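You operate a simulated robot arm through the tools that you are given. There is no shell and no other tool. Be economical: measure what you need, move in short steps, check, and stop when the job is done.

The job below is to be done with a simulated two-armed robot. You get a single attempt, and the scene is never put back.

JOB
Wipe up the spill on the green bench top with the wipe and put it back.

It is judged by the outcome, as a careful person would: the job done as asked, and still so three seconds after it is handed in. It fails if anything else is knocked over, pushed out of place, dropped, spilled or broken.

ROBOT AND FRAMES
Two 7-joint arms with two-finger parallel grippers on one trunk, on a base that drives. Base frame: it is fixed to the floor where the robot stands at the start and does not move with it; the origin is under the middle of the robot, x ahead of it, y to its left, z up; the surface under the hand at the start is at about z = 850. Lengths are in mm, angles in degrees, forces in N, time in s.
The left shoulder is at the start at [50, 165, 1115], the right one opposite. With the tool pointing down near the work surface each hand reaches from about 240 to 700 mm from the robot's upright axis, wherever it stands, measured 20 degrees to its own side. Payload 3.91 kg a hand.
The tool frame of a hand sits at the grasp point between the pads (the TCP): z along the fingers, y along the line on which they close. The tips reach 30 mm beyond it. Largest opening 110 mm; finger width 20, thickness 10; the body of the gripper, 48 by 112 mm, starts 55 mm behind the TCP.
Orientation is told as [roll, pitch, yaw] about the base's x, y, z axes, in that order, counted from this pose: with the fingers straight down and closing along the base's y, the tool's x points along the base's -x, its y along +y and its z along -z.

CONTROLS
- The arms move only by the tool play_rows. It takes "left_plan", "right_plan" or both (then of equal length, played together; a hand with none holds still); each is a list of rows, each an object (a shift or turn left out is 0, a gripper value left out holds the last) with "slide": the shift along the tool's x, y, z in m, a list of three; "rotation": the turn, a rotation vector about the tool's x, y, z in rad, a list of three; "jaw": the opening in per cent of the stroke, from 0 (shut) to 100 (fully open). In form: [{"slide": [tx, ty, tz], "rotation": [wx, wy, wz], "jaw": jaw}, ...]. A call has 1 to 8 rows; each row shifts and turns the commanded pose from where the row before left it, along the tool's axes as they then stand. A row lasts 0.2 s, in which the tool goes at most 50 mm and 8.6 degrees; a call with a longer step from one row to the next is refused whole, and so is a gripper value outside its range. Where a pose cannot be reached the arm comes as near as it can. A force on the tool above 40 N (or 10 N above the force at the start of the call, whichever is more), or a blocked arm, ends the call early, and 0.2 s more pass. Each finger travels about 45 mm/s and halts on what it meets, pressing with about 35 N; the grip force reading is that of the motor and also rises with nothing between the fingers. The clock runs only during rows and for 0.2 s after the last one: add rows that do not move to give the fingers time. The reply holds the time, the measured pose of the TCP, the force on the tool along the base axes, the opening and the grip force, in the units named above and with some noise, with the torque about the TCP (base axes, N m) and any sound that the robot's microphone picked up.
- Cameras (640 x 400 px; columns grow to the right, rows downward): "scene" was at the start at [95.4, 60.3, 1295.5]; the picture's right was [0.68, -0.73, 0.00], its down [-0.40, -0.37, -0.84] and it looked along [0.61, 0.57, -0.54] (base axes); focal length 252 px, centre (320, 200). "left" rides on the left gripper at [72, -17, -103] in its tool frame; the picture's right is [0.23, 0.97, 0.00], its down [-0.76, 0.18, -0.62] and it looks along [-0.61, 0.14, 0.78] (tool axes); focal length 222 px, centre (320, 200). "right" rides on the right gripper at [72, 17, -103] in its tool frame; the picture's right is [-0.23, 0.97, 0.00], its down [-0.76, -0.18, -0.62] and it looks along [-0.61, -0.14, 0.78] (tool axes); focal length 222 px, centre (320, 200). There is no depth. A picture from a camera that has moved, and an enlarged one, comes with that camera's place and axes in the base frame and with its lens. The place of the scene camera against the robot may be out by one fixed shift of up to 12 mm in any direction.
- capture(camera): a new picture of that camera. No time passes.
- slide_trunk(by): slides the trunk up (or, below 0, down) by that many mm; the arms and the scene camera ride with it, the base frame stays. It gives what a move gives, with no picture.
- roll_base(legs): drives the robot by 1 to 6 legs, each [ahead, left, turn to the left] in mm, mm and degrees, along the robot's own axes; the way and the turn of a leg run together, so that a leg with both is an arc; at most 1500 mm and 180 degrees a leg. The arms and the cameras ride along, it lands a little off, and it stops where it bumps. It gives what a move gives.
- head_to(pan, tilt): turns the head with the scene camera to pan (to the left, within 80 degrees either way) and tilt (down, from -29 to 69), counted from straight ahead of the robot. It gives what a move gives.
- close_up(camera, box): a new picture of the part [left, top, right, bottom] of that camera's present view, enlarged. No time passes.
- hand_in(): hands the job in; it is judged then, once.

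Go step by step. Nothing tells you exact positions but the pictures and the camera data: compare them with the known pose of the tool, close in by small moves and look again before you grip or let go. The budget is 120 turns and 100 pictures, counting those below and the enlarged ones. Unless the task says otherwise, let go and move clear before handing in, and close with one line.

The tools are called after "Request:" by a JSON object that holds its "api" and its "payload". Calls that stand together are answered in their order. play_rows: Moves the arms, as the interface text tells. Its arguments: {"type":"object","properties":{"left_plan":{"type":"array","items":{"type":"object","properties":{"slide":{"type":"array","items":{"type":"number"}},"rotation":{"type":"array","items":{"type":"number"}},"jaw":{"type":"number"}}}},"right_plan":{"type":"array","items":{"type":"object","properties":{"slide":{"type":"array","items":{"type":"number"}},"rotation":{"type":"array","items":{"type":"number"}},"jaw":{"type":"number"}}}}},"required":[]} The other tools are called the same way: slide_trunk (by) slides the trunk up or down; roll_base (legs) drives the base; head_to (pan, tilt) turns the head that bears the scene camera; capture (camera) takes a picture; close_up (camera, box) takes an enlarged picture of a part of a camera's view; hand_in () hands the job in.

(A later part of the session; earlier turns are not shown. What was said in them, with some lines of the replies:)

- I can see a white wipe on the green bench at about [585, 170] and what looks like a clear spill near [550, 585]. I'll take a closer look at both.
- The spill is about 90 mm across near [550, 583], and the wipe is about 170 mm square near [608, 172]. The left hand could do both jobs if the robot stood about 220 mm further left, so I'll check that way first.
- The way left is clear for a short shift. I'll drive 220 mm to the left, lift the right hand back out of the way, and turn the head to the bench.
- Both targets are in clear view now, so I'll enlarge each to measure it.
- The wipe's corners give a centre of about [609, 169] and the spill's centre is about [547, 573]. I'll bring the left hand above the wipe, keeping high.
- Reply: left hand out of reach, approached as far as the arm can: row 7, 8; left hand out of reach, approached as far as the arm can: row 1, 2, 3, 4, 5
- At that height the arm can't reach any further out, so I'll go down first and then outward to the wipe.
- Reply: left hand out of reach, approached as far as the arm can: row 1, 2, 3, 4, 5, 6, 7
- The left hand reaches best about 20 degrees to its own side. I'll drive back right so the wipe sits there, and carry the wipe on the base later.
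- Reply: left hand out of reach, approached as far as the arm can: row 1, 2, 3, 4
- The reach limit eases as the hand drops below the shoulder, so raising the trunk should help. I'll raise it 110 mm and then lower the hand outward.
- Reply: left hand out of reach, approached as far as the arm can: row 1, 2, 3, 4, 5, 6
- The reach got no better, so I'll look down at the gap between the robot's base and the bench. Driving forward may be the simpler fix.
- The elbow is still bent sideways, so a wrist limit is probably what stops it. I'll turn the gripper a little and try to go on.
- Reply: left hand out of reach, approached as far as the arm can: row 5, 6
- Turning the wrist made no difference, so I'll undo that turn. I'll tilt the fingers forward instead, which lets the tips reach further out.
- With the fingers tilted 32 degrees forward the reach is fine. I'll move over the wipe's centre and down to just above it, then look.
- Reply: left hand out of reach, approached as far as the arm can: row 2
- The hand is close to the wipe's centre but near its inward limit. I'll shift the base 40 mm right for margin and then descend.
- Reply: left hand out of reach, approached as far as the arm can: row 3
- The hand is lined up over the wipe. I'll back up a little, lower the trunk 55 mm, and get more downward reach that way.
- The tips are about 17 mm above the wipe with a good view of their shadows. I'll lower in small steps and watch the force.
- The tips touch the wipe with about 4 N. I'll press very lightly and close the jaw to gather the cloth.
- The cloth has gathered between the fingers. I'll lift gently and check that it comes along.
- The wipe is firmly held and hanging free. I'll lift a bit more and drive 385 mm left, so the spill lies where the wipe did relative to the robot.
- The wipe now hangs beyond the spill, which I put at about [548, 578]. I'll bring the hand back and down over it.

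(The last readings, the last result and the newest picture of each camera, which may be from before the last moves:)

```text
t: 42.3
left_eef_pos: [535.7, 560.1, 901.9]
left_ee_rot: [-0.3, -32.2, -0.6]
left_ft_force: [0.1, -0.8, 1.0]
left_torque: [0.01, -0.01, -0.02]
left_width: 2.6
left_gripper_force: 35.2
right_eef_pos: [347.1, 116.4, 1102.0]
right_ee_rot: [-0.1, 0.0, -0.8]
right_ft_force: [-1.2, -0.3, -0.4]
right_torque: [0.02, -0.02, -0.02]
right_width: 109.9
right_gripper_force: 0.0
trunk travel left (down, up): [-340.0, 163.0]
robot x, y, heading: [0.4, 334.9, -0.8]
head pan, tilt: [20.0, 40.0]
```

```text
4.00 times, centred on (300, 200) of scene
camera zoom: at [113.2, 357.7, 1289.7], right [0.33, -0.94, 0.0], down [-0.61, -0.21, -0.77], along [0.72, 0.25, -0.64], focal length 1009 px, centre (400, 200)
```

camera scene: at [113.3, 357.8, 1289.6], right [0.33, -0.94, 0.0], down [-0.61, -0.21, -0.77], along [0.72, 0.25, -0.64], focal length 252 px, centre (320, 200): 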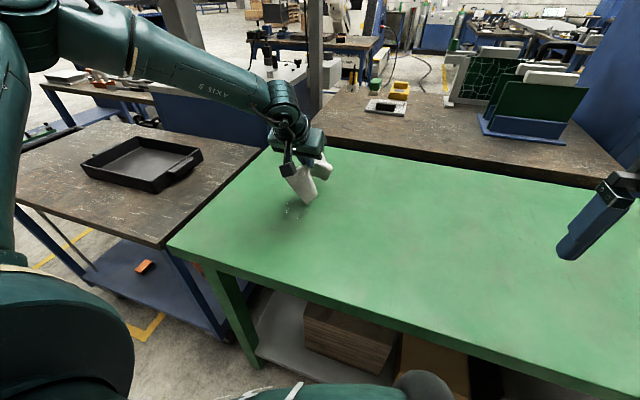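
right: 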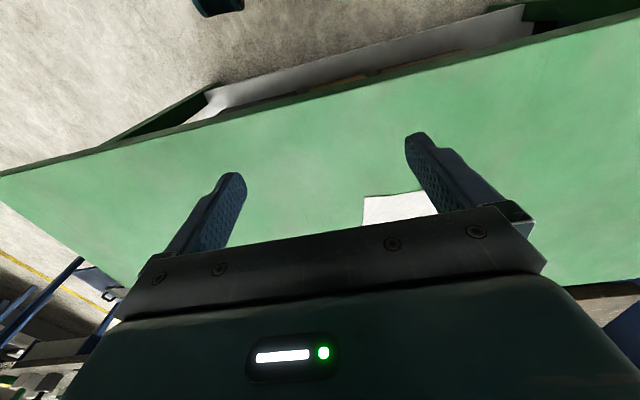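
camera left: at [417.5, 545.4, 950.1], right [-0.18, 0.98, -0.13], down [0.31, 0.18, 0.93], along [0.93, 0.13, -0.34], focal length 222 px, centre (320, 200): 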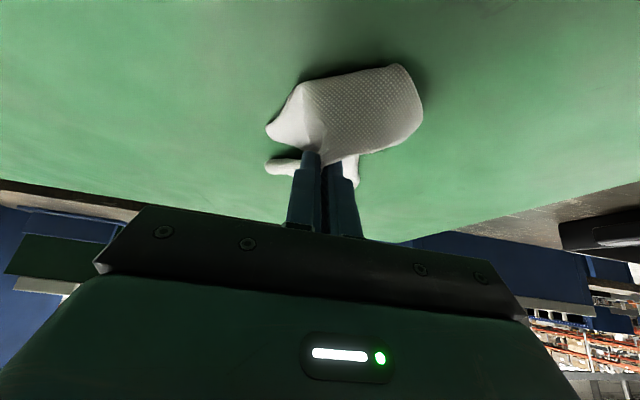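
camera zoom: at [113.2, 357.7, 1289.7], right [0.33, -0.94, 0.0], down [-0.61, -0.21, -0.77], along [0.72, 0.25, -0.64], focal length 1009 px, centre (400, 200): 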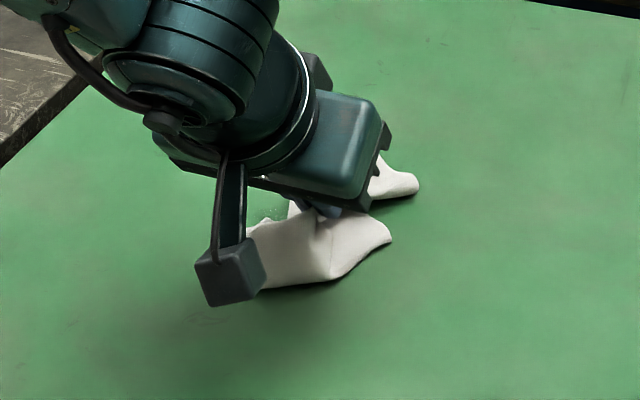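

The wipe lies over part of the spill, whose remainder shows just beyond it on the left. I'll press down lightly.

Request:
{"api": "play_rows", "payload": {"left_plan": [{"slide": [0.0053, 0, 0.0085]}, {"slide": [0.0027, 0, 0.0042]}, {}]}}

Request:
{"api": "play_rows", "payload": {"left_plan": [{"slide": [0.0016, 0, 0.0025]}, {}]}}

```text
t: 43.1
left_eef_pos: [536.6, 559.5, 887.5]
left_ee_rot: [-0.2, -32.4, -0.6]
left_ft_force: [-0.7, 0.6, 4.5]
left_torque: [0.02, -0.03, 0.0]
left_width: 2.5
left_gripper_force: 35.0
right_eef_pos: [346.7, 115.7, 1102.6]
right_ee_rot: [0.0, 0.0, -0.7]
right_ft_force: [-0.4, 0.6, -0.2]
right_torque: [0.04, -0.03, -0.03]
right_width: 110.2
right_gripper_force: 0.0
trunk travel left (down, up): [-340.0, 163.0]
robot x, y, heading: [4.5, 331.3, -1.0]
head pan, tilt: [20.0, 40.0]
```

```text
t: 43.7
left_eef_pos: [536.4, 561.3, 884.7]
left_ee_rot: [-0.3, -32.4, -0.6]
left_ft_force: [-0.9, -0.8, 3.6]
left_torque: [-0.02, -0.01, -0.01]
left_width: 2.6
left_gripper_force: 35.0
right_eef_pos: [347.5, 115.8, 1100.8]
right_ee_rot: [-0.1, 0.0, -0.9]
right_ft_force: [0.5, 0.5, -0.1]
right_torque: [0.01, 0.0, -0.03]
right_width: 110.2
right_gripper_force: 0.0
trunk travel left (down, up): [-340.0, 163.0]
robot x, y, heading: [4.2, 327.4, -0.6]
head pan, tilt: [20.0, 40.0]
```

There's about 4 N of contact. I'll press slightly more and start wiping strokes across the spill.

Request:
{"api": "play_rows", "payload": {"left_plan": [{"slide": [0.0008, 0.02, 0.0013]}, {"slide": [0, 0.02, 0]}, {"slide": [0, 0.02, 0]}, {"slide": [-0.0127, 0, 0.008]}, {"slide": [0, -0.025, 0]}, {"slide": [0, -0.025, 0]}, {"slide": [0, -0.025, 0]}, {"slide": [0, -0.015, 0]}]}}

Request:
{"api": "play_rows", "payload": {"left_plan": [{"slide": [-0.0127, 0, 0.008]}, {"slide": [0, 0.025, 0]}, {"slide": [0, 0.025, 0]}, {"slide": [0, 0.025, 0]}, {"slide": [0, 0.015, 0]}, {"slide": [0.0254, 0, -0.016]}, {"slide": [0.0254, 0, -0.016]}, {"slide": [0.0127, 0, -0.008]}]}}

Request:
{"api": "play_rows", "payload": {"left_plan": [{"slide": [0, -0.025, 0]}, {"slide": [0, -0.025, 0]}, {"slide": [0, -0.025, 0]}, {"slide": [0, -0.02, 0]}, {"slide": [0.0127, 0, -0.008]}, {"slide": [0, 0.03, 0]}, {"slide": [0, 0.03, 0]}, {"slide": [0, 0.03, 0]}]}}

Request:
{"api": "capture", "payload": {"camera": "left"}}

Request:
{"api": "close_up", "payload": {"camera": "scene", "box": [220, 150, 380, 250]}}

```text
t: 45.5
left_eef_pos: [549.6, 531.1, 885.1]
left_ee_rot: [-0.2, -32.5, -0.5]
left_ft_force: [-0.6, 2.6, 9.9]
left_torque: [0.13, -0.1, 0.03]
left_width: 2.8
left_gripper_force: 34.6
right_eef_pos: [346.7, 116.0, 1101.1]
right_ee_rot: [0.0, 0.0, -0.8]
right_ft_force: [-0.7, 0.6, 1.1]
right_torque: [-0.01, 0.02, -0.03]
right_width: 109.9
right_gripper_force: 0.1
trunk travel left (down, up): [-340.0, 163.0]
robot x, y, heading: [5.4, 331.1, -0.7]
head pan, tilt: [20.0, 40.0]
```

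```text
t: 47.3
left_eef_pos: [493.1, 622.6, 884.2]
left_ee_rot: [-0.2, -32.5, -0.6]
left_ft_force: [5.7, -0.2, 19.1]
left_torque: [0.02, -0.3, 0.0]
left_width: 2.7
left_gripper_force: 35.3
right_eef_pos: [345.2, 115.1, 1101.1]
right_ee_rot: [0.0, -0.1, -0.8]
right_ft_force: [-0.8, 1.0, 0.6]
right_torque: [0.01, 0.0, 0.01]
right_width: 109.8
right_gripper_force: 0.1
trunk travel left (down, up): [-340.0, 163.0]
robot x, y, heading: [0.3, 331.6, -0.7]
head pan, tilt: [20.0, 40.0]
```

```text
t: 49.1
left_eef_pos: [477.0, 612.8, 883.9]
left_ee_rot: [-0.4, -32.7, -1.0]
left_ft_force: [-0.9, -9.4, 31.4]
left_torque: [-0.24, -0.21, -0.1]
left_width: 2.5
left_gripper_force: 35.4
right_eef_pos: [344.7, 114.2, 1102.5]
right_ee_rot: [0.1, -0.2, -0.8]
right_ft_force: [-0.3, 0.8, -0.7]
right_torque: [-0.02, 0.01, 0.0]
right_width: 109.9
right_gripper_force: 0.1
trunk travel left (down, up): [-340.0, 163.0]
robot x, y, heading: [2.7, 331.5, -0.9]
head pan, tilt: [20.0, 40.0]
```

```text
69 pictures are left
camera left: at [357.8, 597.9, 931.1], right [-0.17, 0.98, -0.13], down [0.31, 0.18, 0.94], along [0.94, 0.12, -0.33], focal length 222 px, centre (320, 200)
```

left: 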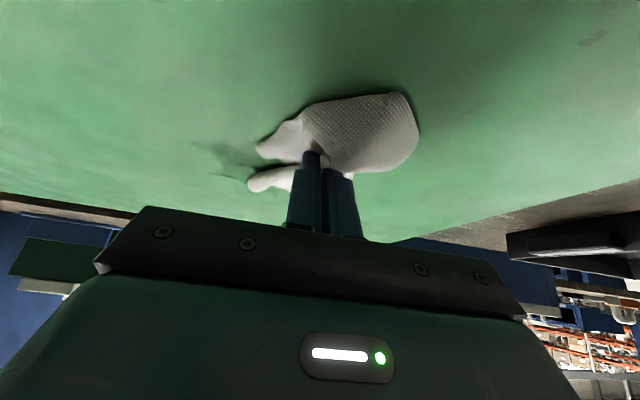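

```text
4.00 times, centred on (300, 200) of scene
camera zoom: at [110.6, 355.6, 1290.2], right [0.33, -0.94, 0.0], down [-0.6, -0.21, -0.77], along [0.73, 0.25, -0.64], focal length 1009 px, centre (400, 200)
```

zoom: 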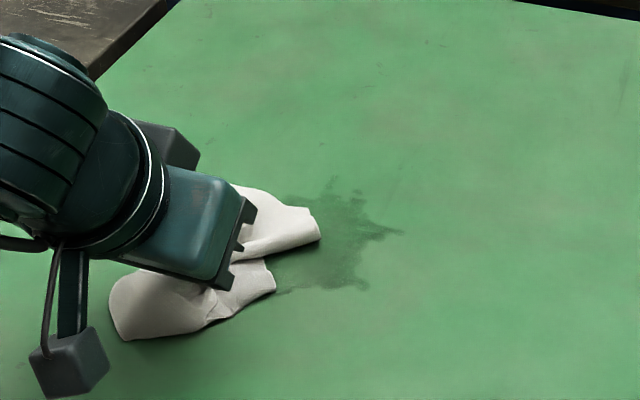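

The puddle is soaked up but a damp smear remains over about x 505–620, y 515–600. I'll ease the pressure and keep wiping wider strokes.

Request:
{"api": "play_rows", "payload": {"left_plan": [{"slide": [-0.0264, 0, 0.0143]}, {"slide": [0, -0.03, 0]}, {"slide": [0, -0.03, 0]}, {"slide": [0, -0.03, 0]}, {"slide": [0, -0.03, 0]}, {"slide": [-0.0254, 0, 0.016]}, {"slide": [0, 0.03, 0]}, {"slide": [0, 0.03, 0]}]}}

Request:
{"api": "play_rows", "payload": {"left_plan": [{"slide": [0, 0.03, 0]}, {"slide": [0, 0.03, 0]}, {"slide": [-0.0254, 0, 0.016]}, {"slide": [0, -0.03, 0]}, {"slide": [0, -0.03, 0]}, {"slide": [0, -0.03, 0]}, {"slide": [0, -0.03, 0]}, {}]}}

Request:
{"api": "play_rows", "payload": {"left_plan": [{"slide": [-0.0254, 0, 0.016]}, {"slide": [0, 0.03, 0]}, {"slide": [0, 0.03, 0]}, {"slide": [0, 0.03, 0]}, {"slide": [0, 0.03, 0]}, {"slide": [0.0254, 0, -0.016]}, {"slide": [0, -0.03, 0]}, {"slide": [0, -0.03, 0]}]}}

Request:
{"api": "play_rows", "payload": {"left_plan": [{"slide": [0, -0.03, 0]}, {"slide": [0, -0.03, 0]}, {"slide": [0.0254, 0, -0.016]}, {"slide": [0, 0.03, 0]}, {"slide": [0, 0.03, 0]}, {"slide": [0, 0.03, 0]}, {"slide": [0, 0.03, 0]}, {}]}}

Request:
{"api": "capture", "payload": {"camera": "scene"}}

Request:
{"api": "close_up", "payload": {"camera": "scene", "box": [220, 150, 380, 250]}}

```text
t: 50.9
left_eef_pos: [533.3, 560.2, 884.6]
left_ee_rot: [-0.3, -32.3, -0.7]
left_ft_force: [0.8, -2.0, 4.2]
left_torque: [-0.03, -0.05, -0.08]
left_width: 2.1
left_gripper_force: 35.0
right_eef_pos: [346.7, 115.1, 1101.4]
right_ee_rot: [0.0, 0.1, -0.9]
right_ft_force: [-0.6, 0.5, 0.4]
right_torque: [0.01, 0.01, -0.01]
right_width: 109.7
right_gripper_force: 0.0
trunk travel left (down, up): [-340.0, 163.0]
robot x, y, heading: [3.2, 330.8, -0.9]
head pan, tilt: [20.0, 40.0]
```

```text
t: 52.7
left_eef_pos: [557.9, 506.3, 891.5]
left_ee_rot: [-0.3, -32.2, -0.6]
left_ft_force: [0.6, 0.2, -0.4]
left_torque: [0.05, 0.01, 0.01]
left_width: 2.6
left_gripper_force: 34.7
left hand out of reach, approached as far as the arm can: row 7
right_eef_pos: [347.0, 115.4, 1101.7]
right_ee_rot: [0.0, 0.0, -0.8]
right_ft_force: [0.3, 0.8, 0.5]
right_torque: [0.0, 0.0, 0.0]
right_width: 109.9
right_gripper_force: 0.2
trunk travel left (down, up): [-340.0, 163.0]
robot x, y, heading: [3.0, 331.3, -0.8]
head pan, tilt: [20.0, 40.0]
```

```text
t: 54.5
left_eef_pos: [550.5, 576.0, 900.7]
left_ee_rot: [-0.2, -32.4, -0.7]
left_ft_force: [-0.8, 0.2, 0.5]
left_torque: [0.03, -0.04, 0.0]
left_width: 2.5
left_gripper_force: 35.0
left hand out of reach, approached as far as the arm can: row 1
right_eef_pos: [347.5, 114.6, 1101.1]
right_ee_rot: [0.0, 0.0, -0.8]
right_ft_force: [-0.1, -0.1, -1.2]
right_torque: [-0.01, 0.02, 0.03]
right_width: 110.1
right_gripper_force: 0.0
trunk travel left (down, up): [-340.0, 163.0]
robot x, y, heading: [0.7, 332.7, -0.6]
head pan, tilt: [20.0, 40.0]
```

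```text
t: 56.3
left_eef_pos: [517.6, 637.1, 902.1]
left_ee_rot: [-0.2, -32.3, -0.7]
left_ft_force: [0.0, 0.6, -1.2]
left_torque: [-0.03, -0.01, 0.01]
left_width: 2.4
left_gripper_force: 35.0
right_eef_pos: [346.9, 114.2, 1100.1]
right_ee_rot: [0.0, 0.0, -0.8]
right_ft_force: [0.8, 0.5, -0.7]
right_torque: [0.0, -0.01, -0.01]
right_width: 110.3
right_gripper_force: 0.2
trunk travel left (down, up): [-340.0, 163.0]
robot x, y, heading: [3.5, 329.8, -1.2]
head pan, tilt: [20.0, 40.0]
```

```text
67 pictures are left
camera scene: at [113.3, 357.5, 1289.6], right [0.33, -0.94, 0.0], down [-0.61, -0.21, -0.77], along [0.72, 0.25, -0.64], focal length 252 px, centre (320, 200)
```

scene: 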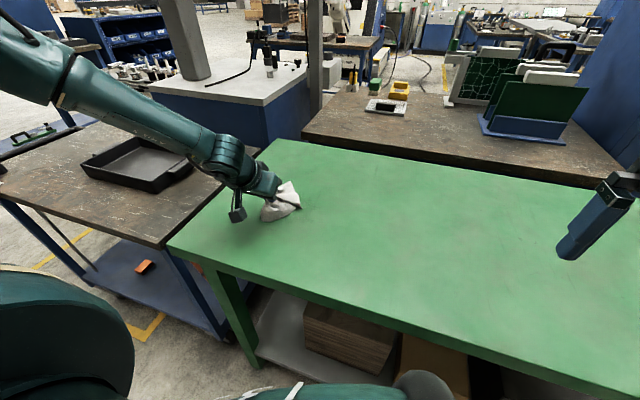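

```text
4.00 times, centred on (300, 200) of scene
camera zoom: at [113.3, 357.5, 1289.6], right [0.33, -0.94, 0.0], down [-0.61, -0.21, -0.77], along [0.72, 0.25, -0.64], focal length 1009 px, centre (400, 200)
```

zoom: 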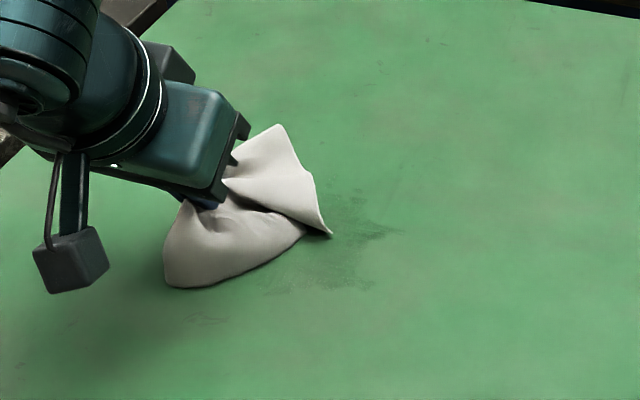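

The smear is much fainter, but the arm hit its inward limit on some strokes and rose off the bench. I'll shift the base 60 mm right to regain reach and repeat.

Request:
{"api": "roll_base", "payload": {"legs": [[0, -60, 1]]}}

Request:
{"api": "play_rows", "payload": {"left_plan": [{"slide": [0.0027, 0.02, 0.0042]}, {"slide": [0.0053, 0.03, 0.0085]}, {"slide": [0.002, 0, 0.003]}, {}]}}

```text
t: 57.5
left_eef_pos: [512.8, 584.7, 900.9]
left_ee_rot: [-0.2, -32.3, 0.2]
left_ft_force: [-0.7, -0.1, 0.0]
left_torque: [-0.02, -0.01, -0.02]
left_width: 2.7
left_gripper_force: 35.0
right_eef_pos: [349.6, 60.9, 1101.4]
right_ee_rot: [0.0, 0.1, 0.3]
right_ft_force: [-0.1, 0.3, 0.3]
right_torque: [-0.02, 0.01, 0.03]
right_width: 110.1
right_gripper_force: 0.1
trunk travel left (down, up): [-340.0, 163.0]
robot x, y, heading: [5.2, 272.3, 0.1]
head pan, tilt: [20.0, 40.0]
```

```text
t: 58.5
left_eef_pos: [511.9, 634.0, 882.4]
left_ee_rot: [-0.2, -32.4, 0.3]
left_ft_force: [0.0, 0.5, 4.2]
left_torque: [0.03, -0.02, 0.02]
left_width: 2.3
left_gripper_force: 34.9
right_eef_pos: [349.7, 61.9, 1101.6]
right_ee_rot: [0.1, 0.1, 0.3]
right_ft_force: [-0.3, 0.3, 0.0]
right_torque: [-0.04, -0.01, -0.03]
right_width: 109.9
right_gripper_force: 0.2
trunk travel left (down, up): [-340.0, 163.0]
robot x, y, heading: [2.9, 270.6, -0.2]
head pan, tilt: [20.0, 40.0]
```

Contact is light again. Now I'll repeat the stroke pattern with slightly more pressure.

Request:
{"api": "play_rows", "payload": {"left_plan": [{"slide": [0.0008, -0.03, 0.0013]}, {"slide": [0, -0.035, 0]}, {"slide": [0, -0.035, 0]}, {"slide": [0, -0.03, 0]}, {"slide": [-0.0211, 0, 0.0133]}, {"slide": [0, 0.035, 0]}, {"slide": [0, 0.035, 0]}, {"slide": [0, 0.035, 0]}]}}

Request:
{"api": "play_rows", "payload": {"left_plan": [{"slide": [0, 0.025, 0]}, {"slide": [-0.0211, 0, 0.0133]}, {"slide": [0, -0.035, 0]}, {"slide": [0, -0.035, 0]}, {"slide": [0, -0.035, 0]}, {"slide": [0, -0.025, 0]}, {"slide": [-0.0211, 0, 0.0133]}, {"slide": [0, 0.03, 0]}]}}

Request:
{"api": "play_rows", "payload": {"left_plan": [{"slide": [0, 0.035, 0]}, {"slide": [0, 0.035, 0]}, {"slide": [0, 0.03, 0]}, {"slide": [0.0338, 0, -0.0214]}, {"slide": [0, -0.035, 0]}, {"slide": [0, -0.035, 0]}, {"slide": [0, -0.035, 0]}, {"slide": [0, -0.025, 0]}]}}

Request:
{"api": "play_rows", "payload": {"left_plan": [{"slide": [0.0338, 0, -0.0214]}, {"slide": [0, 0.035, 0]}, {"slide": [0, 0.035, 0]}, {"slide": [0, 0.035, 0]}, {"slide": [0, 0.035, 0]}, {"slide": [0, 0.02, -0.01]}, {}]}}

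Request:
{"api": "close_up", "payload": {"camera": "scene", "box": [180, 150, 340, 250]}}

```text
t: 60.3
left_eef_pos: [533.6, 607.6, 882.2]
left_ee_rot: [-0.3, -32.6, 0.2]
left_ft_force: [0.2, -4.1, 19.4]
left_torque: [-0.13, -0.18, -0.04]
left_width: 2.4
left_gripper_force: 35.4
right_eef_pos: [348.8, 60.8, 1102.3]
right_ee_rot: [0.1, -0.1, 0.2]
right_ft_force: [-0.5, 0.5, 0.0]
right_torque: [-0.05, -0.03, 0.01]
right_width: 109.9
right_gripper_force: 0.0
trunk travel left (down, up): [-340.0, 163.0]
robot x, y, heading: [3.0, 272.0, 0.3]
head pan, tilt: [20.0, 40.0]
```

```text
t: 62.1
left_eef_pos: [588.5, 536.7, 881.8]
left_ee_rot: [-0.2, -32.4, 0.3]
left_ft_force: [-1.4, -1.4, 6.9]
left_torque: [-0.06, -0.03, 0.0]
left_width: 2.6
left_gripper_force: 35.2
right_eef_pos: [350.2, 61.2, 1101.5]
right_ee_rot: [0.0, -0.1, 0.2]
right_ft_force: [0.5, -0.9, -0.4]
right_torque: [-0.03, -0.01, -0.01]
right_width: 110.1
right_gripper_force: 0.0
trunk travel left (down, up): [-340.0, 163.0]
robot x, y, heading: [-0.3, 271.2, 0.4]
head pan, tilt: [20.0, 40.0]
```

```text
t: 63.9
left_eef_pos: [549.9, 504.9, 884.2]
left_ee_rot: [-0.1, -32.4, 0.4]
left_ft_force: [-0.5, 0.8, 6.4]
left_torque: [0.02, -0.06, 0.02]
left_width: 2.5
left_gripper_force: 35.1
right_eef_pos: [349.5, 60.8, 1101.9]
right_ee_rot: [0.0, -0.1, 0.2]
right_ft_force: [0.2, -0.2, 0.0]
right_torque: [-0.01, 0.06, 0.01]
right_width: 110.0
right_gripper_force: 0.1
trunk travel left (down, up): [-340.0, 163.0]
robot x, y, heading: [1.4, 268.2, 0.3]
head pan, tilt: [20.0, 40.0]
```

```text
t: 65.5
left_eef_pos: [503.5, 663.4, 888.5]
left_ee_rot: [-0.3, -32.2, 0.4]
left_ft_force: [0.7, 0.2, -0.2]
left_torque: [0.03, 0.01, 0.03]
left_width: 2.3
left_gripper_force: 35.6
right_eef_pos: [350.3, 63.3, 1100.6]
right_ee_rot: [0.0, 0.0, 0.2]
right_ft_force: [0.5, -0.2, -0.2]
right_torque: [-0.01, 0.01, -0.03]
right_width: 109.9
right_gripper_force: 0.1
trunk travel left (down, up): [-340.0, 163.0]
robot x, y, heading: [-1.0, 273.1, 0.3]
head pan, tilt: [20.0, 40.0]
```

```text
4.00 times, centred on (260, 200) of scene
camera zoom: at [112.6, 300.1, 1289.5], right [0.35, -0.94, 0.0], down [-0.6, -0.22, -0.77], along [0.72, 0.26, -0.64], focal length 1009 px, centre (560, 200)
```

zoom: 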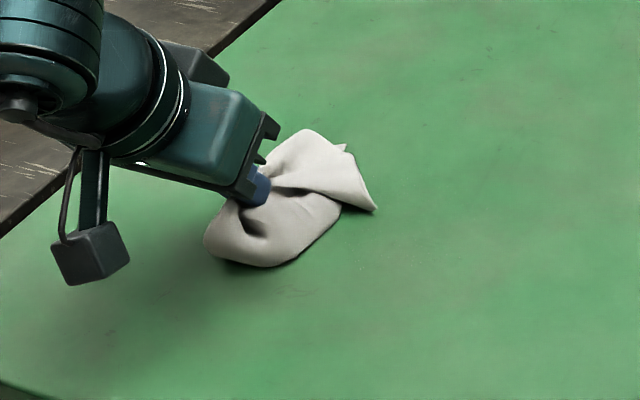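

No damp patch shows where the cloth isn't. I'll lift the wipe clear and check the whole area.

Request:
{"api": "play_rows", "payload": {"left_plan": [{"slide": [-0.0134, 0, -0.0211]}, {"slide": [-0.0134, -0.02, -0.0211]}, {"slide": [-0.0134, -0.02, -0.0211]}, {"slide": [-0.03, -0.03, 0.018]}, {"slide": [-0.03, -0.03, 0.018]}, {}]}}

Request:
{"api": "close_up", "payload": {"camera": "scene", "box": [180, 130, 340, 230]}}

Request:
{"api": "capture", "payload": {"camera": "left"}}

```text
t: 66.9
left_eef_pos: [572.8, 565.6, 965.6]
left_ee_rot: [-0.1, -32.4, 0.4]
left_ft_force: [-1.2, -0.2, 0.0]
left_torque: [-0.03, -0.03, 0.01]
left_width: 2.3
left_gripper_force: 35.4
right_eef_pos: [350.5, 62.8, 1100.6]
right_ee_rot: [0.0, 0.0, 0.3]
right_ft_force: [0.7, -0.2, -0.2]
right_torque: [0.03, 0.0, 0.01]
right_width: 110.0
right_gripper_force: 0.0
trunk travel left (down, up): [-340.0, 163.0]
robot x, y, heading: [2.9, 272.3, 0.2]
head pan, tilt: [20.0, 40.0]
```

```text
4.00 times, centred on (260, 180) of scene
camera zoom: at [112.3, 300.3, 1289.7], right [0.35, -0.94, 0.0], down [-0.6, -0.22, -0.77], along [0.72, 0.26, -0.64], focal length 1009 px, centre (560, 280)
```

zoom: 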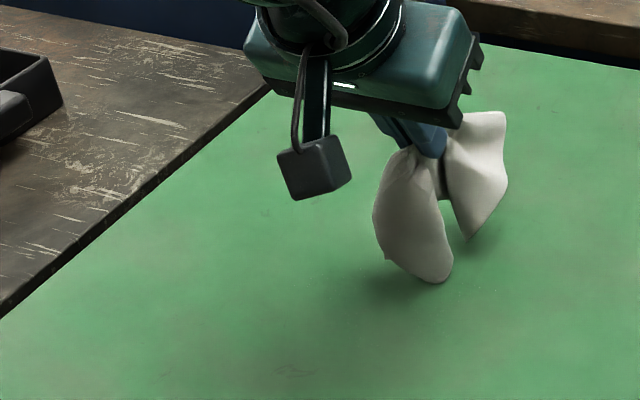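

```text
63 pictures are left
camera left: at [455.7, 547.9, 1014.0], right [-0.2, 0.97, -0.12], down [0.31, 0.18, 0.93], along [0.93, 0.14, -0.34], focal length 222 px, centre (320, 200)
```

left: 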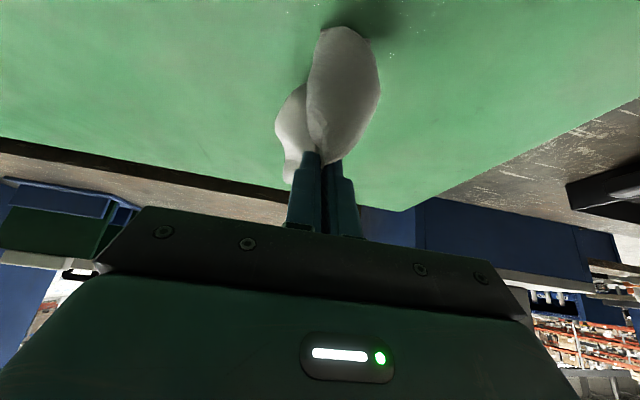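

A few tiny glints may be left near the middle. I'll drive 150 mm right to see the area unobstructed.

Request:
{"api": "roll_base", "payload": {"legs": [[0, -150, 0]]}}

Request:
{"api": "head_to", "payload": {"pan": 40, "tilt": 35}}

Request:
{"api": "capture", "payload": {"camera": "scene"}}

```text
t: 68.8
left_eef_pos: [574.5, 417.5, 966.6]
left_ee_rot: [-0.2, -32.3, 0.2]
left_ft_force: [0.7, 0.1, 0.0]
left_torque: [0.0, -0.01, -0.01]
left_width: 2.4
left_gripper_force: 35.5
right_eef_pos: [350.5, -85.0, 1101.1]
right_ee_rot: [0.0, 0.0, 0.0]
right_ft_force: [0.2, -0.3, 0.3]
right_torque: [0.01, 0.02, -0.02]
right_width: 109.8
right_gripper_force: 0.0
trunk travel left (down, up): [-340.0, 163.0]
robot x, y, heading: [4.8, 125.1, 0.1]
head pan, tilt: [20.0, 40.0]
```

```text
t: 69.7
left_eef_pos: [575.3, 418.1, 965.5]
left_ee_rot: [-0.1, -32.3, 0.2]
left_ft_force: [0.0, 0.6, -0.6]
left_torque: [0.01, 0.01, -0.05]
left_width: 2.4
left_gripper_force: 35.3
right_eef_pos: [349.7, -84.8, 1101.7]
right_ee_rot: [0.0, 0.0, 0.0]
right_ft_force: [-0.4, -0.1, -0.3]
right_torque: [-0.01, 0.03, -0.02]
right_width: 109.9
right_gripper_force: 0.0
trunk travel left (down, up): [-340.0, 163.0]
robot x, y, heading: [3.0, 122.5, 0.2]
head pan, tilt: [40.0, 35.0]
```

```text
62 pictures are left
camera scene: at [100.6, 181.7, 1297.2], right [0.64, -0.77, 0.0], down [-0.44, -0.37, -0.82], along [0.63, 0.53, -0.57], focal length 252 px, centre (320, 200)
```

scene: 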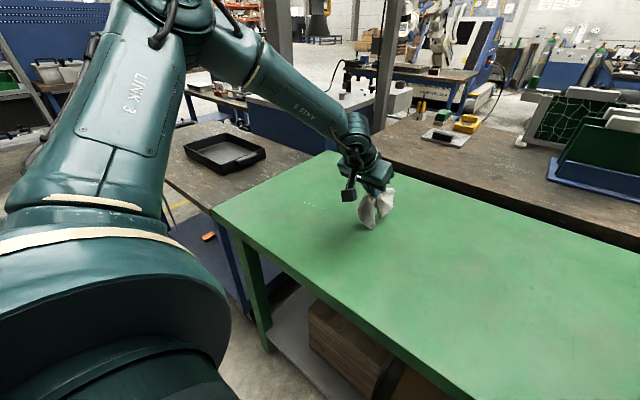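

Request:
{"api": "close_up", "payload": {"camera": "scene", "box": [270, 170, 366, 230]}}

```text
6.67 times, centred on (318, 200) of scene
camera zoom: at [100.6, 181.7, 1297.2], right [0.64, -0.77, 0.0], down [-0.44, -0.37, -0.82], along [0.63, 0.53, -0.57], focal length 1682 px, centre (333, 200)
```

zoom: 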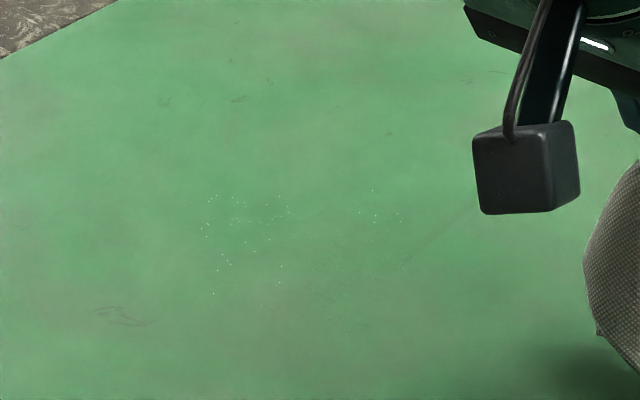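

Small glints remain over about x 505–615, y 565–640, slightly further left than my strokes. I'll go back and wipe that area again.

Request:
{"api": "roll_base", "payload": {"legs": [[0, 170, 0]]}}

Request:
{"api": "play_rows", "payload": {"left_plan": [{"slide": [0.041, 0.025, 0.0094]}, {"slide": [0.041, 0.025, 0.0094]}, {"slide": [0.011, 0.02, 0.017]}, {"slide": [0.0, 0.01, 0.0]}, {}]}}

```text
t: 71.8
left_eef_pos: [575.3, 591.3, 965.9]
left_ee_rot: [-0.3, -32.3, 0.3]
left_ft_force: [0.0, -0.1, 0.0]
left_torque: [0.01, 0.03, 0.02]
left_width: 2.3
left_gripper_force: 34.6
right_eef_pos: [350.8, 88.1, 1100.6]
right_ee_rot: [0.0, 0.0, 0.0]
right_ft_force: [-0.5, 0.1, -0.2]
right_torque: [-0.01, -0.03, -0.03]
right_width: 109.8
right_gripper_force: 0.1
trunk travel left (down, up): [-340.0, 163.0]
robot x, y, heading: [2.5, 302.3, -0.1]
head pan, tilt: [40.0, 35.0]
```

```text
t: 73.0
left_eef_pos: [513.7, 668.9, 886.9]
left_ee_rot: [-0.2, -32.3, 0.2]
left_ft_force: [0.4, 0.2, 0.9]
left_torque: [0.02, 0.01, -0.01]
left_width: 2.6
left_gripper_force: 35.3
right_eef_pos: [350.7, 87.3, 1101.4]
right_ee_rot: [0.0, -0.1, 0.0]
right_ft_force: [0.3, 0.5, -0.2]
right_torque: [-0.01, 0.06, 0.01]
right_width: 110.0
right_gripper_force: 0.1
trunk travel left (down, up): [-340.0, 163.0]
robot x, y, heading: [7.6, 300.7, -0.2]
head pan, tilt: [40.0, 35.0]
```

Now dense, light strokes from the near side to the far side.

Request:
{"api": "play_rows", "payload": {"left_plan": [{"slide": [0.0233, 0, -0.0093]}, {"slide": [0, -0.0325, 0]}, {"slide": [0, -0.0325, 0]}, {"slide": [0, -0.0325, 0]}, {"slide": [0, -0.0325, 0]}, {"slide": [-0.0152, 0, 0.0096]}, {"slide": [0, 0.0325, 0]}, {"slide": [0, 0.0325, 0]}]}}

Request:
{"api": "play_rows", "payload": {"left_plan": [{"slide": [0, 0.0325, 0]}, {"slide": [0, 0.0325, 0]}, {"slide": [-0.0152, 0, 0.0096]}, {"slide": [0, -0.0325, 0]}, {"slide": [0, -0.0325, 0]}, {"slide": [0, -0.0325, 0]}, {"slide": [0, -0.0325, 0]}, {"slide": [-0.0152, 0, 0.0096]}]}}

Request:
{"api": "play_rows", "payload": {"left_plan": [{"slide": [0, 0.0325, 0]}, {"slide": [0, 0.0325, 0]}, {"slide": [0, 0.0325, 0]}, {"slide": [0, 0.0325, 0]}, {"slide": [-0.0152, 0, 0.0096]}, {"slide": [0, -0.0325, 0]}, {"slide": [0, -0.0325, 0]}, {"slide": [0, -0.0325, 0]}]}}

Request:
{"api": "play_rows", "payload": {"left_plan": [{"slide": [0, -0.0325, 0]}, {"slide": [-0.0152, 0, 0.0096]}, {"slide": [0, 0.0325, 0]}, {"slide": [0, 0.0325, 0]}, {"slide": [0, 0.0325, 0]}, {"slide": [0, 0.0325, 0]}, {"slide": [-0.0152, 0, 0.0096]}, {"slide": [0, -0.0325, 0]}]}}

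Request:
{"api": "play_rows", "payload": {"left_plan": [{"slide": [0, -0.0325, 0]}, {"slide": [0, -0.0325, 0]}, {"slide": [0, -0.0325, 0]}, {"slide": [-0.025, 0, -0.025]}, {"slide": [-0.025, 0, -0.035]}, {"slide": [-0.013, 0, -0.02]}, {}]}}

Request:
{"api": "roll_base", "payload": {"legs": [[0, -150, 0]]}}

Request:
{"api": "capture", "payload": {"camera": "scene"}}

Request:
{"api": "close_up", "payload": {"camera": "scene", "box": [270, 170, 366, 230]}}

```text
t: 74.8
left_eef_pos: [506.1, 605.7, 884.6]
left_ee_rot: [-0.2, -32.5, 0.0]
left_ft_force: [0.1, -3.3, 16.8]
left_torque: [-0.12, -0.13, -0.02]
left_width: 2.5
left_gripper_force: 34.9
right_eef_pos: [348.0, 86.4, 1102.3]
right_ee_rot: [0.1, -0.1, 0.1]
right_ft_force: [-0.1, -0.4, -0.6]
right_torque: [-0.03, 0.01, 0.0]
right_width: 110.3
right_gripper_force: 0.0
trunk travel left (down, up): [-340.0, 163.0]
robot x, y, heading: [4.9, 301.6, -0.1]
head pan, tilt: [40.0, 35.0]
```

```text
t: 76.6
left_eef_pos: [542.2, 538.8, 883.7]
left_ee_rot: [-0.2, -32.3, 0.1]
left_ft_force: [-2.0, 0.5, 11.1]
left_torque: [-0.02, -0.02, -0.03]
left_width: 2.8
left_gripper_force: 34.9
right_eef_pos: [349.4, 87.1, 1102.8]
right_ee_rot: [-0.1, -0.1, 0.0]
right_ft_force: [-0.1, -0.5, 0.1]
right_torque: [-0.01, 0.04, -0.01]
right_width: 110.1
right_gripper_force: 0.1
trunk travel left (down, up): [-340.0, 163.0]
robot x, y, heading: [0.9, 298.5, -0.2]
head pan, tilt: [40.0, 35.0]
```

```text
t: 78.4
left_eef_pos: [559.8, 573.3, 883.8]
left_ee_rot: [-0.2, -32.6, 0.1]
left_ft_force: [0.4, 2.3, 12.6]
left_torque: [0.05, -0.11, -0.02]
left_width: 2.3
left_gripper_force: 35.6
right_eef_pos: [348.5, 86.4, 1101.4]
right_ee_rot: [0.0, -0.1, 0.0]
right_ft_force: [-0.6, -0.7, 1.0]
right_torque: [0.0, -0.04, -0.02]
right_width: 109.6
right_gripper_force: 0.0
trunk travel left (down, up): [-340.0, 163.0]
robot x, y, heading: [4.2, 300.9, 0.1]
head pan, tilt: [40.0, 35.0]
```

```text
t: 80.2
left_eef_pos: [596.0, 640.0, 884.3]
left_ee_rot: [0.0, -32.4, 0.1]
left_ft_force: [-0.1, 3.2, 16.6]
left_torque: [0.06, -0.13, 0.03]
left_width: 2.5
left_gripper_force: 34.8
right_eef_pos: [348.7, 87.1, 1101.2]
right_ee_rot: [0.2, -0.2, 0.1]
right_ft_force: [-0.7, -0.9, 0.4]
right_torque: [0.02, -0.04, 0.0]
right_width: 110.3
right_gripper_force: 0.1
trunk travel left (down, up): [-340.0, 163.0]
robot x, y, heading: [0.9, 297.7, 0.1]
head pan, tilt: [40.0, 35.0]
```

```text
t: 81.8
left_eef_pos: [607.6, 542.6, 978.5]
left_ee_rot: [-0.1, -32.2, 0.1]
left_ft_force: [-0.7, 0.1, -0.4]
left_torque: [-0.03, -0.02, -0.05]
left_width: 2.3
left_gripper_force: 35.0
right_eef_pos: [350.2, 89.2, 1100.9]
right_ee_rot: [0.0, 0.0, 0.0]
right_ft_force: [0.4, 0.5, -0.4]
right_torque: [0.02, -0.04, -0.04]
right_width: 109.9
right_gripper_force: 0.1
trunk travel left (down, up): [-340.0, 163.0]
robot x, y, heading: [4.1, 297.4, 0.1]
head pan, tilt: [40.0, 35.0]
```

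```text
t: 83.8
left_eef_pos: [608.4, 389.2, 978.7]
left_ee_rot: [-0.1, -32.3, -0.1]
left_ft_force: [0.0, 0.2, -0.4]
left_torque: [-0.01, -0.01, -0.03]
left_width: 2.4
left_gripper_force: 35.1
right_eef_pos: [348.6, -64.5, 1101.1]
right_ee_rot: [0.0, 0.0, -0.3]
right_ft_force: [0.1, -0.1, 0.5]
right_torque: [0.02, 0.03, -0.03]
right_width: 110.1
right_gripper_force: 0.2
trunk travel left (down, up): [-340.0, 163.0]
robot x, y, heading: [4.4, 145.8, -0.1]
head pan, tilt: [40.0, 35.0]
```

```text
60 pictures are left
camera scene: at [100.4, 202.7, 1297.2], right [0.64, -0.77, 0.0], down [-0.44, -0.37, -0.82], along [0.63, 0.52, -0.57], focal length 252 px, centre (320, 200)
```

scene: 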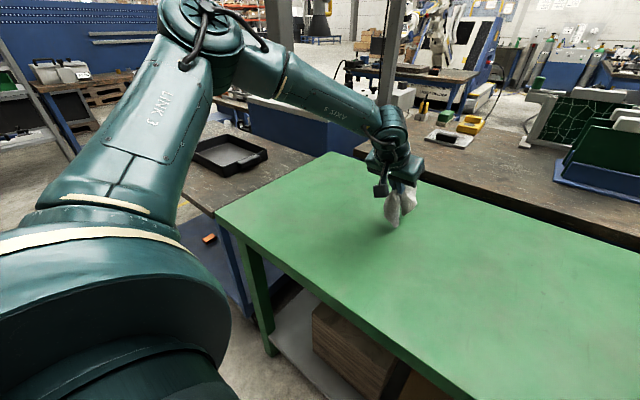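

```text
6.67 times, centred on (318, 200) of scene
camera zoom: at [100.4, 202.7, 1297.2], right [0.64, -0.77, 0.0], down [-0.44, -0.37, -0.82], along [0.63, 0.52, -0.57], focal length 1682 px, centre (333, 200)
```

zoom: 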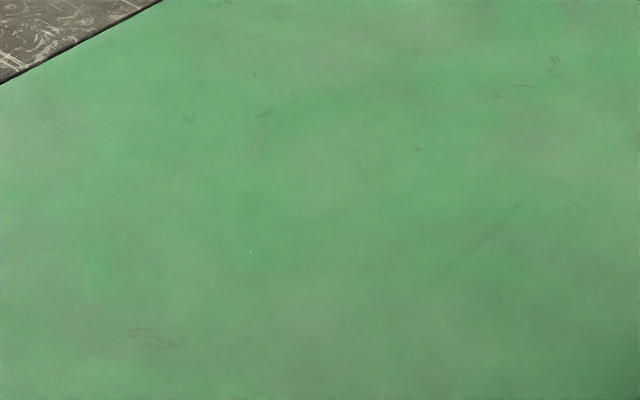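

The surface is clean except for a single tiny speck near [540, 614]. A short extra pass will remove it.

Request:
{"api": "roll_base", "payload": {"legs": [[0, 160, 0]]}}

Request:
{"api": "play_rows", "payload": {"left_plan": [{"slide": [0.045, 0.02, 0.005]}, {"slide": [0.045, 0.02, 0.005]}, {"slide": [0.03, 0.025, 0.015]}, {"slide": [0.0, 0.025, 0.0]}, {"slide": [0.0, 0.025, 0.0]}, {}]}}

```text
t: 85.8
left_eef_pos: [608.8, 548.3, 978.7]
left_ee_rot: [-0.3, -32.3, -0.1]
left_ft_force: [0.0, 0.7, -0.5]
left_torque: [0.04, 0.0, -0.01]
left_width: 2.6
left_gripper_force: 35.3
right_eef_pos: [348.5, 94.8, 1100.6]
right_ee_rot: [-0.1, 0.0, -0.4]
right_ft_force: [0.1, -0.9, -0.5]
right_torque: [-0.05, -0.04, 0.0]
right_width: 110.0
right_gripper_force: 0.1
trunk travel left (down, up): [-340.0, 163.0]
robot x, y, heading: [-1.5, 306.7, 0.1]
head pan, tilt: [40.0, 35.0]
```

```text
t: 87.2
left_eef_pos: [523.0, 663.0, 890.1]
left_ee_rot: [-0.2, -32.3, -0.1]
left_ft_force: [0.3, -0.3, 0.0]
left_torque: [0.02, -0.02, -0.02]
left_width: 2.4
left_gripper_force: 35.0
right_eef_pos: [350.2, 93.7, 1100.4]
right_ee_rot: [-0.1, 0.0, -0.3]
right_ft_force: [-0.4, -0.2, -0.6]
right_torque: [-0.02, 0.0, -0.01]
right_width: 110.0
right_gripper_force: 0.1
trunk travel left (down, up): [-340.0, 163.0]
robot x, y, heading: [5.2, 303.9, 0.1]
head pan, tilt: [40.0, 35.0]
```

I'm at the spot just above contact. I'll press, make three strokes, then lift and head back.

Request:
{"api": "play_rows", "payload": {"left_plan": [{"slide": [0.0164, 0, -0.0021]}, {"slide": [0, -0.03, 0]}, {"slide": [0, -0.03, 0]}, {"slide": [0, -0.03, 0]}, {"slide": [-0.0152, 0, 0.0096]}, {"slide": [0, 0.03, 0]}, {"slide": [0, 0.03, 0]}, {"slide": [0, 0.03, 0]}]}}

Request:
{"api": "play_rows", "payload": {"left_plan": [{"slide": [-0.0152, 0, 0.0096]}, {"slide": [0, -0.03, 0]}, {"slide": [0, -0.03, 0]}, {"slide": [0, -0.03, 0]}, {"slide": [0, -0.03, 0]}, {"slide": [-0.025, 0, -0.025]}, {"slide": [-0.025, 0, -0.035]}, {"slide": [-0.013, 0, -0.02]}]}}

Request:
{"api": "roll_base", "payload": {"legs": [[0, -150, 0]]}}

Request:
{"api": "close_up", "payload": {"camera": "scene", "box": [270, 170, 366, 230]}}

```text
t: 89.0
left_eef_pos: [525.0, 663.0, 887.2]
left_ee_rot: [-0.2, -32.4, -0.2]
left_ft_force: [0.3, 0.0, -1.2]
left_torque: [0.03, 0.0, -0.03]
left_width: 2.7
left_gripper_force: 35.2
right_eef_pos: [349.0, 94.3, 1102.1]
right_ee_rot: [-0.1, 0.1, -0.3]
right_ft_force: [-0.1, 0.3, -0.6]
right_torque: [-0.02, -0.02, 0.01]
right_width: 109.8
right_gripper_force: 0.2
trunk travel left (down, up): [-340.0, 163.0]
robot x, y, heading: [4.9, 306.9, -0.3]
head pan, tilt: [40.0, 35.0]
```

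```text
t: 90.8
left_eef_pos: [553.2, 543.2, 989.5]
left_ee_rot: [-0.3, -32.2, -0.2]
left_ft_force: [0.6, 0.3, 0.8]
left_torque: [0.02, 0.0, -0.01]
left_width: 2.7
left_gripper_force: 35.2
right_eef_pos: [349.6, 95.3, 1101.1]
right_ee_rot: [0.0, 0.0, -0.4]
right_ft_force: [0.2, -0.3, -0.1]
right_torque: [-0.02, 0.01, -0.01]
right_width: 110.2
right_gripper_force: 0.1
trunk travel left (down, up): [-340.0, 163.0]
robot x, y, heading: [4.1, 303.8, -0.2]
head pan, tilt: [40.0, 35.0]
```

```text
t: 92.8
left_eef_pos: [553.1, 394.1, 988.9]
left_ee_rot: [-0.2, -32.4, -0.2]
left_ft_force: [-0.3, -0.2, 0.5]
left_torque: [-0.02, 0.0, 0.0]
left_width: 2.6
left_gripper_force: 34.7
right_eef_pos: [349.2, -54.4, 1101.3]
right_ee_rot: [0.0, 0.1, -0.3]
right_ft_force: [0.0, -0.3, 0.3]
right_torque: [0.01, -0.02, 0.02]
right_width: 110.1
right_gripper_force: 0.1
trunk travel left (down, up): [-340.0, 163.0]
robot x, y, heading: [0.3, 160.2, -0.3]
head pan, tilt: [40.0, 35.0]
```

```text
6.67 times, centred on (318, 200) of scene
camera zoom: at [100.5, 213.3, 1297.2], right [0.64, -0.77, 0.0], down [-0.44, -0.37, -0.82], along [0.63, 0.52, -0.57], focal length 1682 px, centre (333, 200)
```

zoom: 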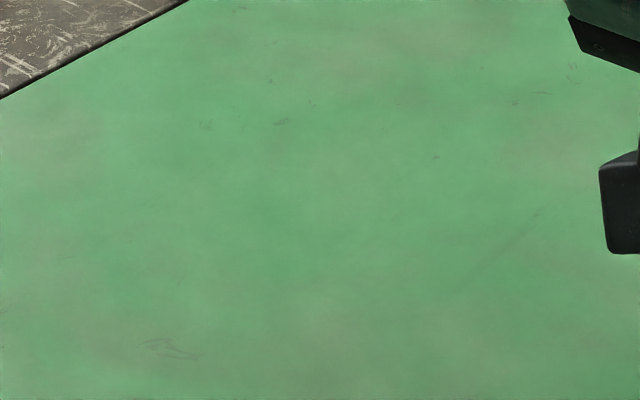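

The bench is clean. Now I'll drive back so the wipe is over its original place, about TCP [593, 175].

Request:
{"api": "roll_base", "payload": {"legs": [[0, -218, 0]]}}

Request:
{"api": "head_to", "payload": {"pan": 20, "tilt": 40}}

Request:
{"api": "play_rows", "payload": {"left_plan": [{"slide": [-0.01, 0, 0.04]}, {"slide": [0.005, 0, 0.03]}, {}]}}

Request:
{"api": "capture", "payload": {"camera": "scene"}}

Request:
{"api": "capture", "payload": {"camera": "left"}}

```text
t: 95.3
left_eef_pos: [551.9, 182.2, 989.4]
left_ee_rot: [-0.1, -32.3, 0.3]
left_ft_force: [-0.8, -0.8, 0.0]
left_torque: [-0.01, -0.02, -0.01]
left_width: 2.5
left_gripper_force: 35.1
right_eef_pos: [350.7, -267.5, 1101.7]
right_ee_rot: [0.0, 0.1, 0.2]
right_ft_force: [0.2, -0.2, -0.1]
right_torque: [-0.02, -0.03, 0.01]
right_width: 110.1
right_gripper_force: 0.0
trunk travel left (down, up): [-340.0, 163.0]
robot x, y, heading: [3.9, -55.5, 0.2]
head pan, tilt: [40.0, 35.0]
```

```text
t: 96.1
left_eef_pos: [553.1, 183.7, 988.5]
left_ee_rot: [-0.2, -32.2, 0.4]
left_ft_force: [-0.2, 0.5, -0.7]
left_torque: [-0.01, 0.01, -0.01]
left_width: 2.8
left_gripper_force: 35.0
right_eef_pos: [349.8, -267.0, 1101.7]
right_ee_rot: [-0.1, 0.1, 0.0]
right_ft_force: [-0.4, -0.5, 0.0]
right_torque: [-0.02, 0.04, -0.01]
right_width: 109.9
right_gripper_force: 0.1
trunk travel left (down, up): [-340.0, 163.0]
robot x, y, heading: [5.8, -59.6, 0.2]
head pan, tilt: [20.0, 40.0]
```

```text
t: 96.9
left_eef_pos: [598.3, 182.4, 930.4]
left_ee_rot: [-0.2, -32.3, 0.3]
left_ft_force: [-0.4, 0.2, -0.4]
left_torque: [0.0, -0.02, -0.02]
left_width: 2.6
left_gripper_force: 35.0
right_eef_pos: [350.2, -267.9, 1101.1]
right_ee_rot: [-0.1, -0.1, 0.1]
right_ft_force: [0.1, 0.4, -0.4]
right_torque: [-0.05, -0.01, 0.02]
right_width: 110.1
right_gripper_force: 0.1
trunk travel left (down, up): [-340.0, 163.0]
robot x, y, heading: [-0.4, -58.1, 0.3]
head pan, tilt: [20.0, 40.0]
```

```text
57 pictures are left
camera scene: at [112.4, -28.5, 1289.7], right [0.34, -0.94, 0.0], down [-0.6, -0.22, -0.77], along [0.72, 0.26, -0.64], focal length 252 px, centre (320, 200)
```

scene: 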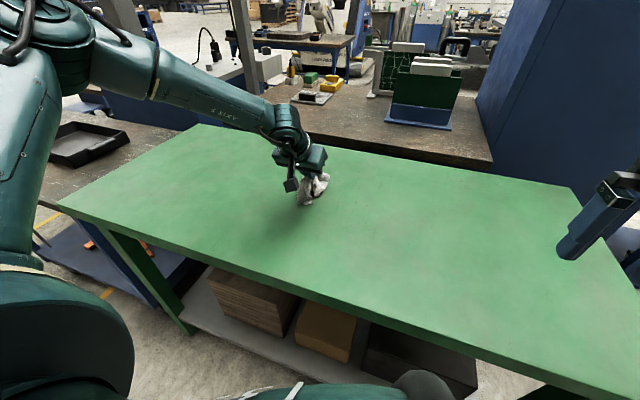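

```text
56 pictures are left
camera left: at [481.1, 165.5, 980.1], right [-0.19, 0.97, -0.12], down [0.31, 0.18, 0.93], along [0.93, 0.14, -0.34], focal length 222 px, centre (320, 200)
```

left: 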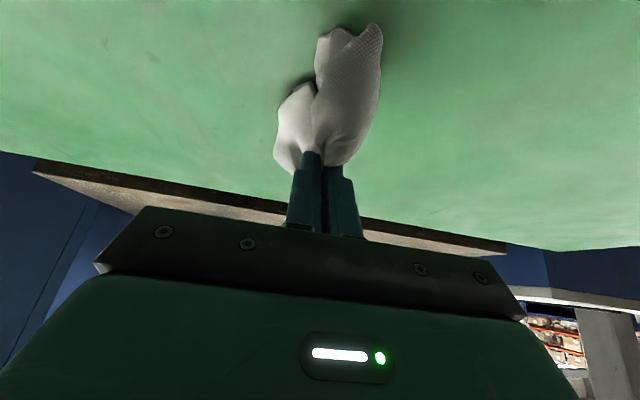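

The wipe is back over its place. I'll lower it to the bench, open the jaw and lift away.

Request:
{"api": "play_rows", "payload": {"left_plan": [{"slide": [0.012, -0.004, 0.0185]}, {"slide": [0.0125, -0.003, 0.0185]}, {}, {"jaw": 30}, {"jaw": 70}, {}, {}, {}]}}

Request:
{"api": "capture", "payload": {"camera": "left"}}

Request:
{"api": "close_up", "payload": {"camera": "scene", "box": [230, 150, 390, 250]}}

```text
t: 98.7
left_eef_pos: [594.1, 177.8, 886.8]
left_ee_rot: [-0.2, -32.4, 0.2]
left_ft_force: [0.3, -0.4, 0.4]
left_torque: [0.0, -0.02, -0.02]
left_width: 76.9
left_gripper_force: 0.1
right_eef_pos: [351.3, -267.5, 1101.6]
right_ee_rot: [0.0, 0.1, 0.1]
right_ft_force: [0.5, 0.9, -0.1]
right_torque: [-0.03, 0.02, -0.02]
right_width: 110.1
right_gripper_force: 0.1
trunk travel left (down, up): [-340.0, 163.0]
robot x, y, heading: [4.1, -58.5, 0.4]
head pan, tilt: [20.0, 40.0]
```

```text
55 pictures are left
camera left: at [477.4, 159.4, 935.8], right [-0.19, 0.97, -0.12], down [0.31, 0.18, 0.93], along [0.93, 0.14, -0.34], focal length 222 px, centre (320, 200)
```

left: 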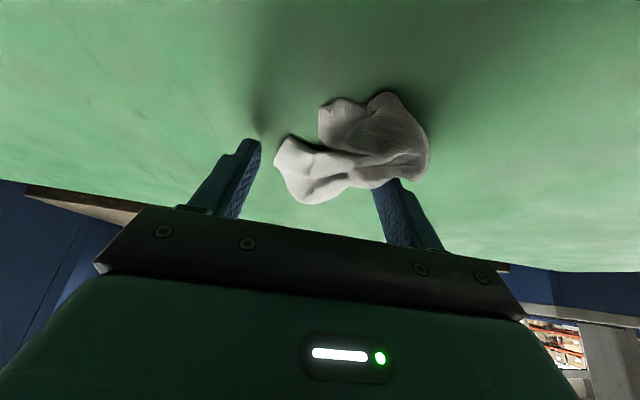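

```text
4.00 times, centred on (310, 200) of scene
camera zoom: at [112.5, -28.5, 1289.6], right [0.34, -0.94, 0.0], down [-0.6, -0.22, -0.77], along [0.72, 0.26, -0.64], focal length 1009 px, centre (360, 200)
```

zoom: 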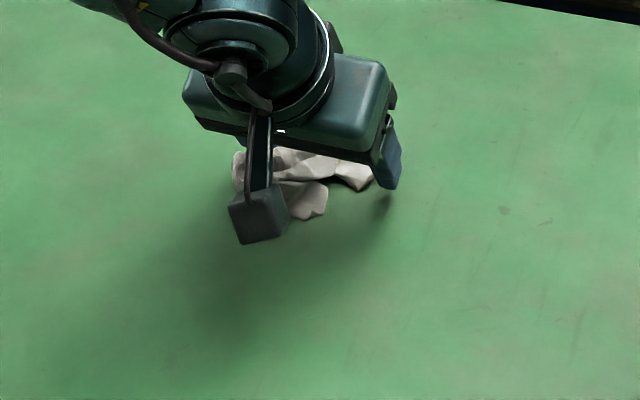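

The wipe is down and released, crumpled at its original place. I'll lift the hand straight off and check.

Request:
{"api": "play_rows", "payload": {"left_plan": [{"slide": [0, 0, -0.02], "jaw": 100}, {"slide": [0, 0, -0.03]}, {"slide": [0.0, 0, -0.04]}, {"slide": [0.0, 0, -0.04]}, {"slide": [0.03, 0.03, -0.02]}, {"slide": [0.03, 0.03, 0]}, {"slide": [0.03, 0.03, 0]}, {}]}}

Request:
{"api": "capture", "payload": {"camera": "scene"}}

Request:
{"api": "close_up", "payload": {"camera": "scene", "box": [230, 150, 390, 250]}}

```text
t: 100.5
left_eef_pos: [437.6, 264.6, 966.8]
left_ee_rot: [-0.2, -32.3, 0.2]
left_ft_force: [-0.2, -0.4, -0.8]
left_torque: [0.02, -0.04, -0.02]
left_width: 109.9
left_gripper_force: 0.1
right_eef_pos: [350.6, -266.8, 1101.3]
right_ee_rot: [0.0, 0.0, 0.1]
right_ft_force: [-0.2, 0.2, 0.4]
right_torque: [0.01, 0.0, 0.0]
right_width: 110.0
right_gripper_force: 0.0
trunk travel left (down, up): [-340.0, 163.0]
robot x, y, heading: [3.1, -60.4, 0.4]
head pan, tilt: [20.0, 40.0]
```

```text
53 pictures are left
camera scene: at [112.6, -28.8, 1289.6], right [0.34, -0.94, 0.0], down [-0.6, -0.22, -0.77], along [0.72, 0.26, -0.64], focal length 252 px, centre (320, 200)
```

scene: 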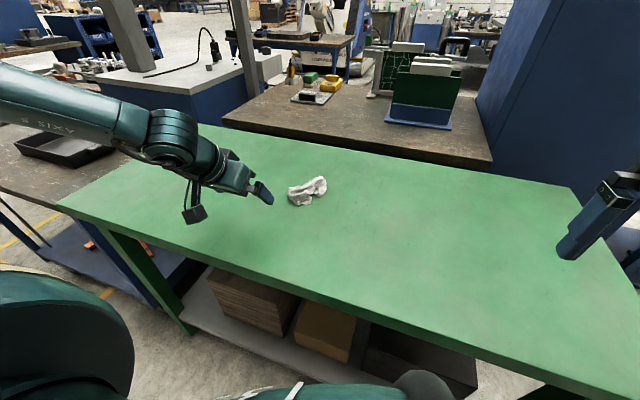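

```text
4.00 times, centred on (310, 200) of scene
camera zoom: at [112.6, -28.8, 1289.6], right [0.34, -0.94, 0.0], down [-0.6, -0.22, -0.77], along [0.72, 0.26, -0.64], focal length 1009 px, centre (360, 200)
```

zoom: 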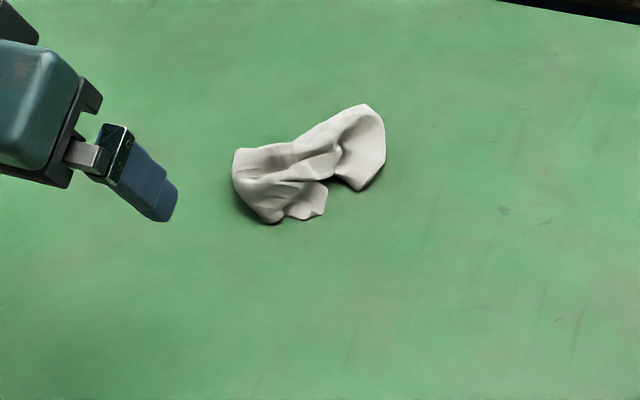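

The wipe rests within its original spot, the bench is clean, and both hands are clear. Handing in.

Request:
{"api": "hand_in", "payload": {}}

```text
The job is handed in.
```

The spill is wiped up, with no trace left in the last picture. The wipe is back where it came from, though crumpled and about 30 mm off centre rather than lying flat.
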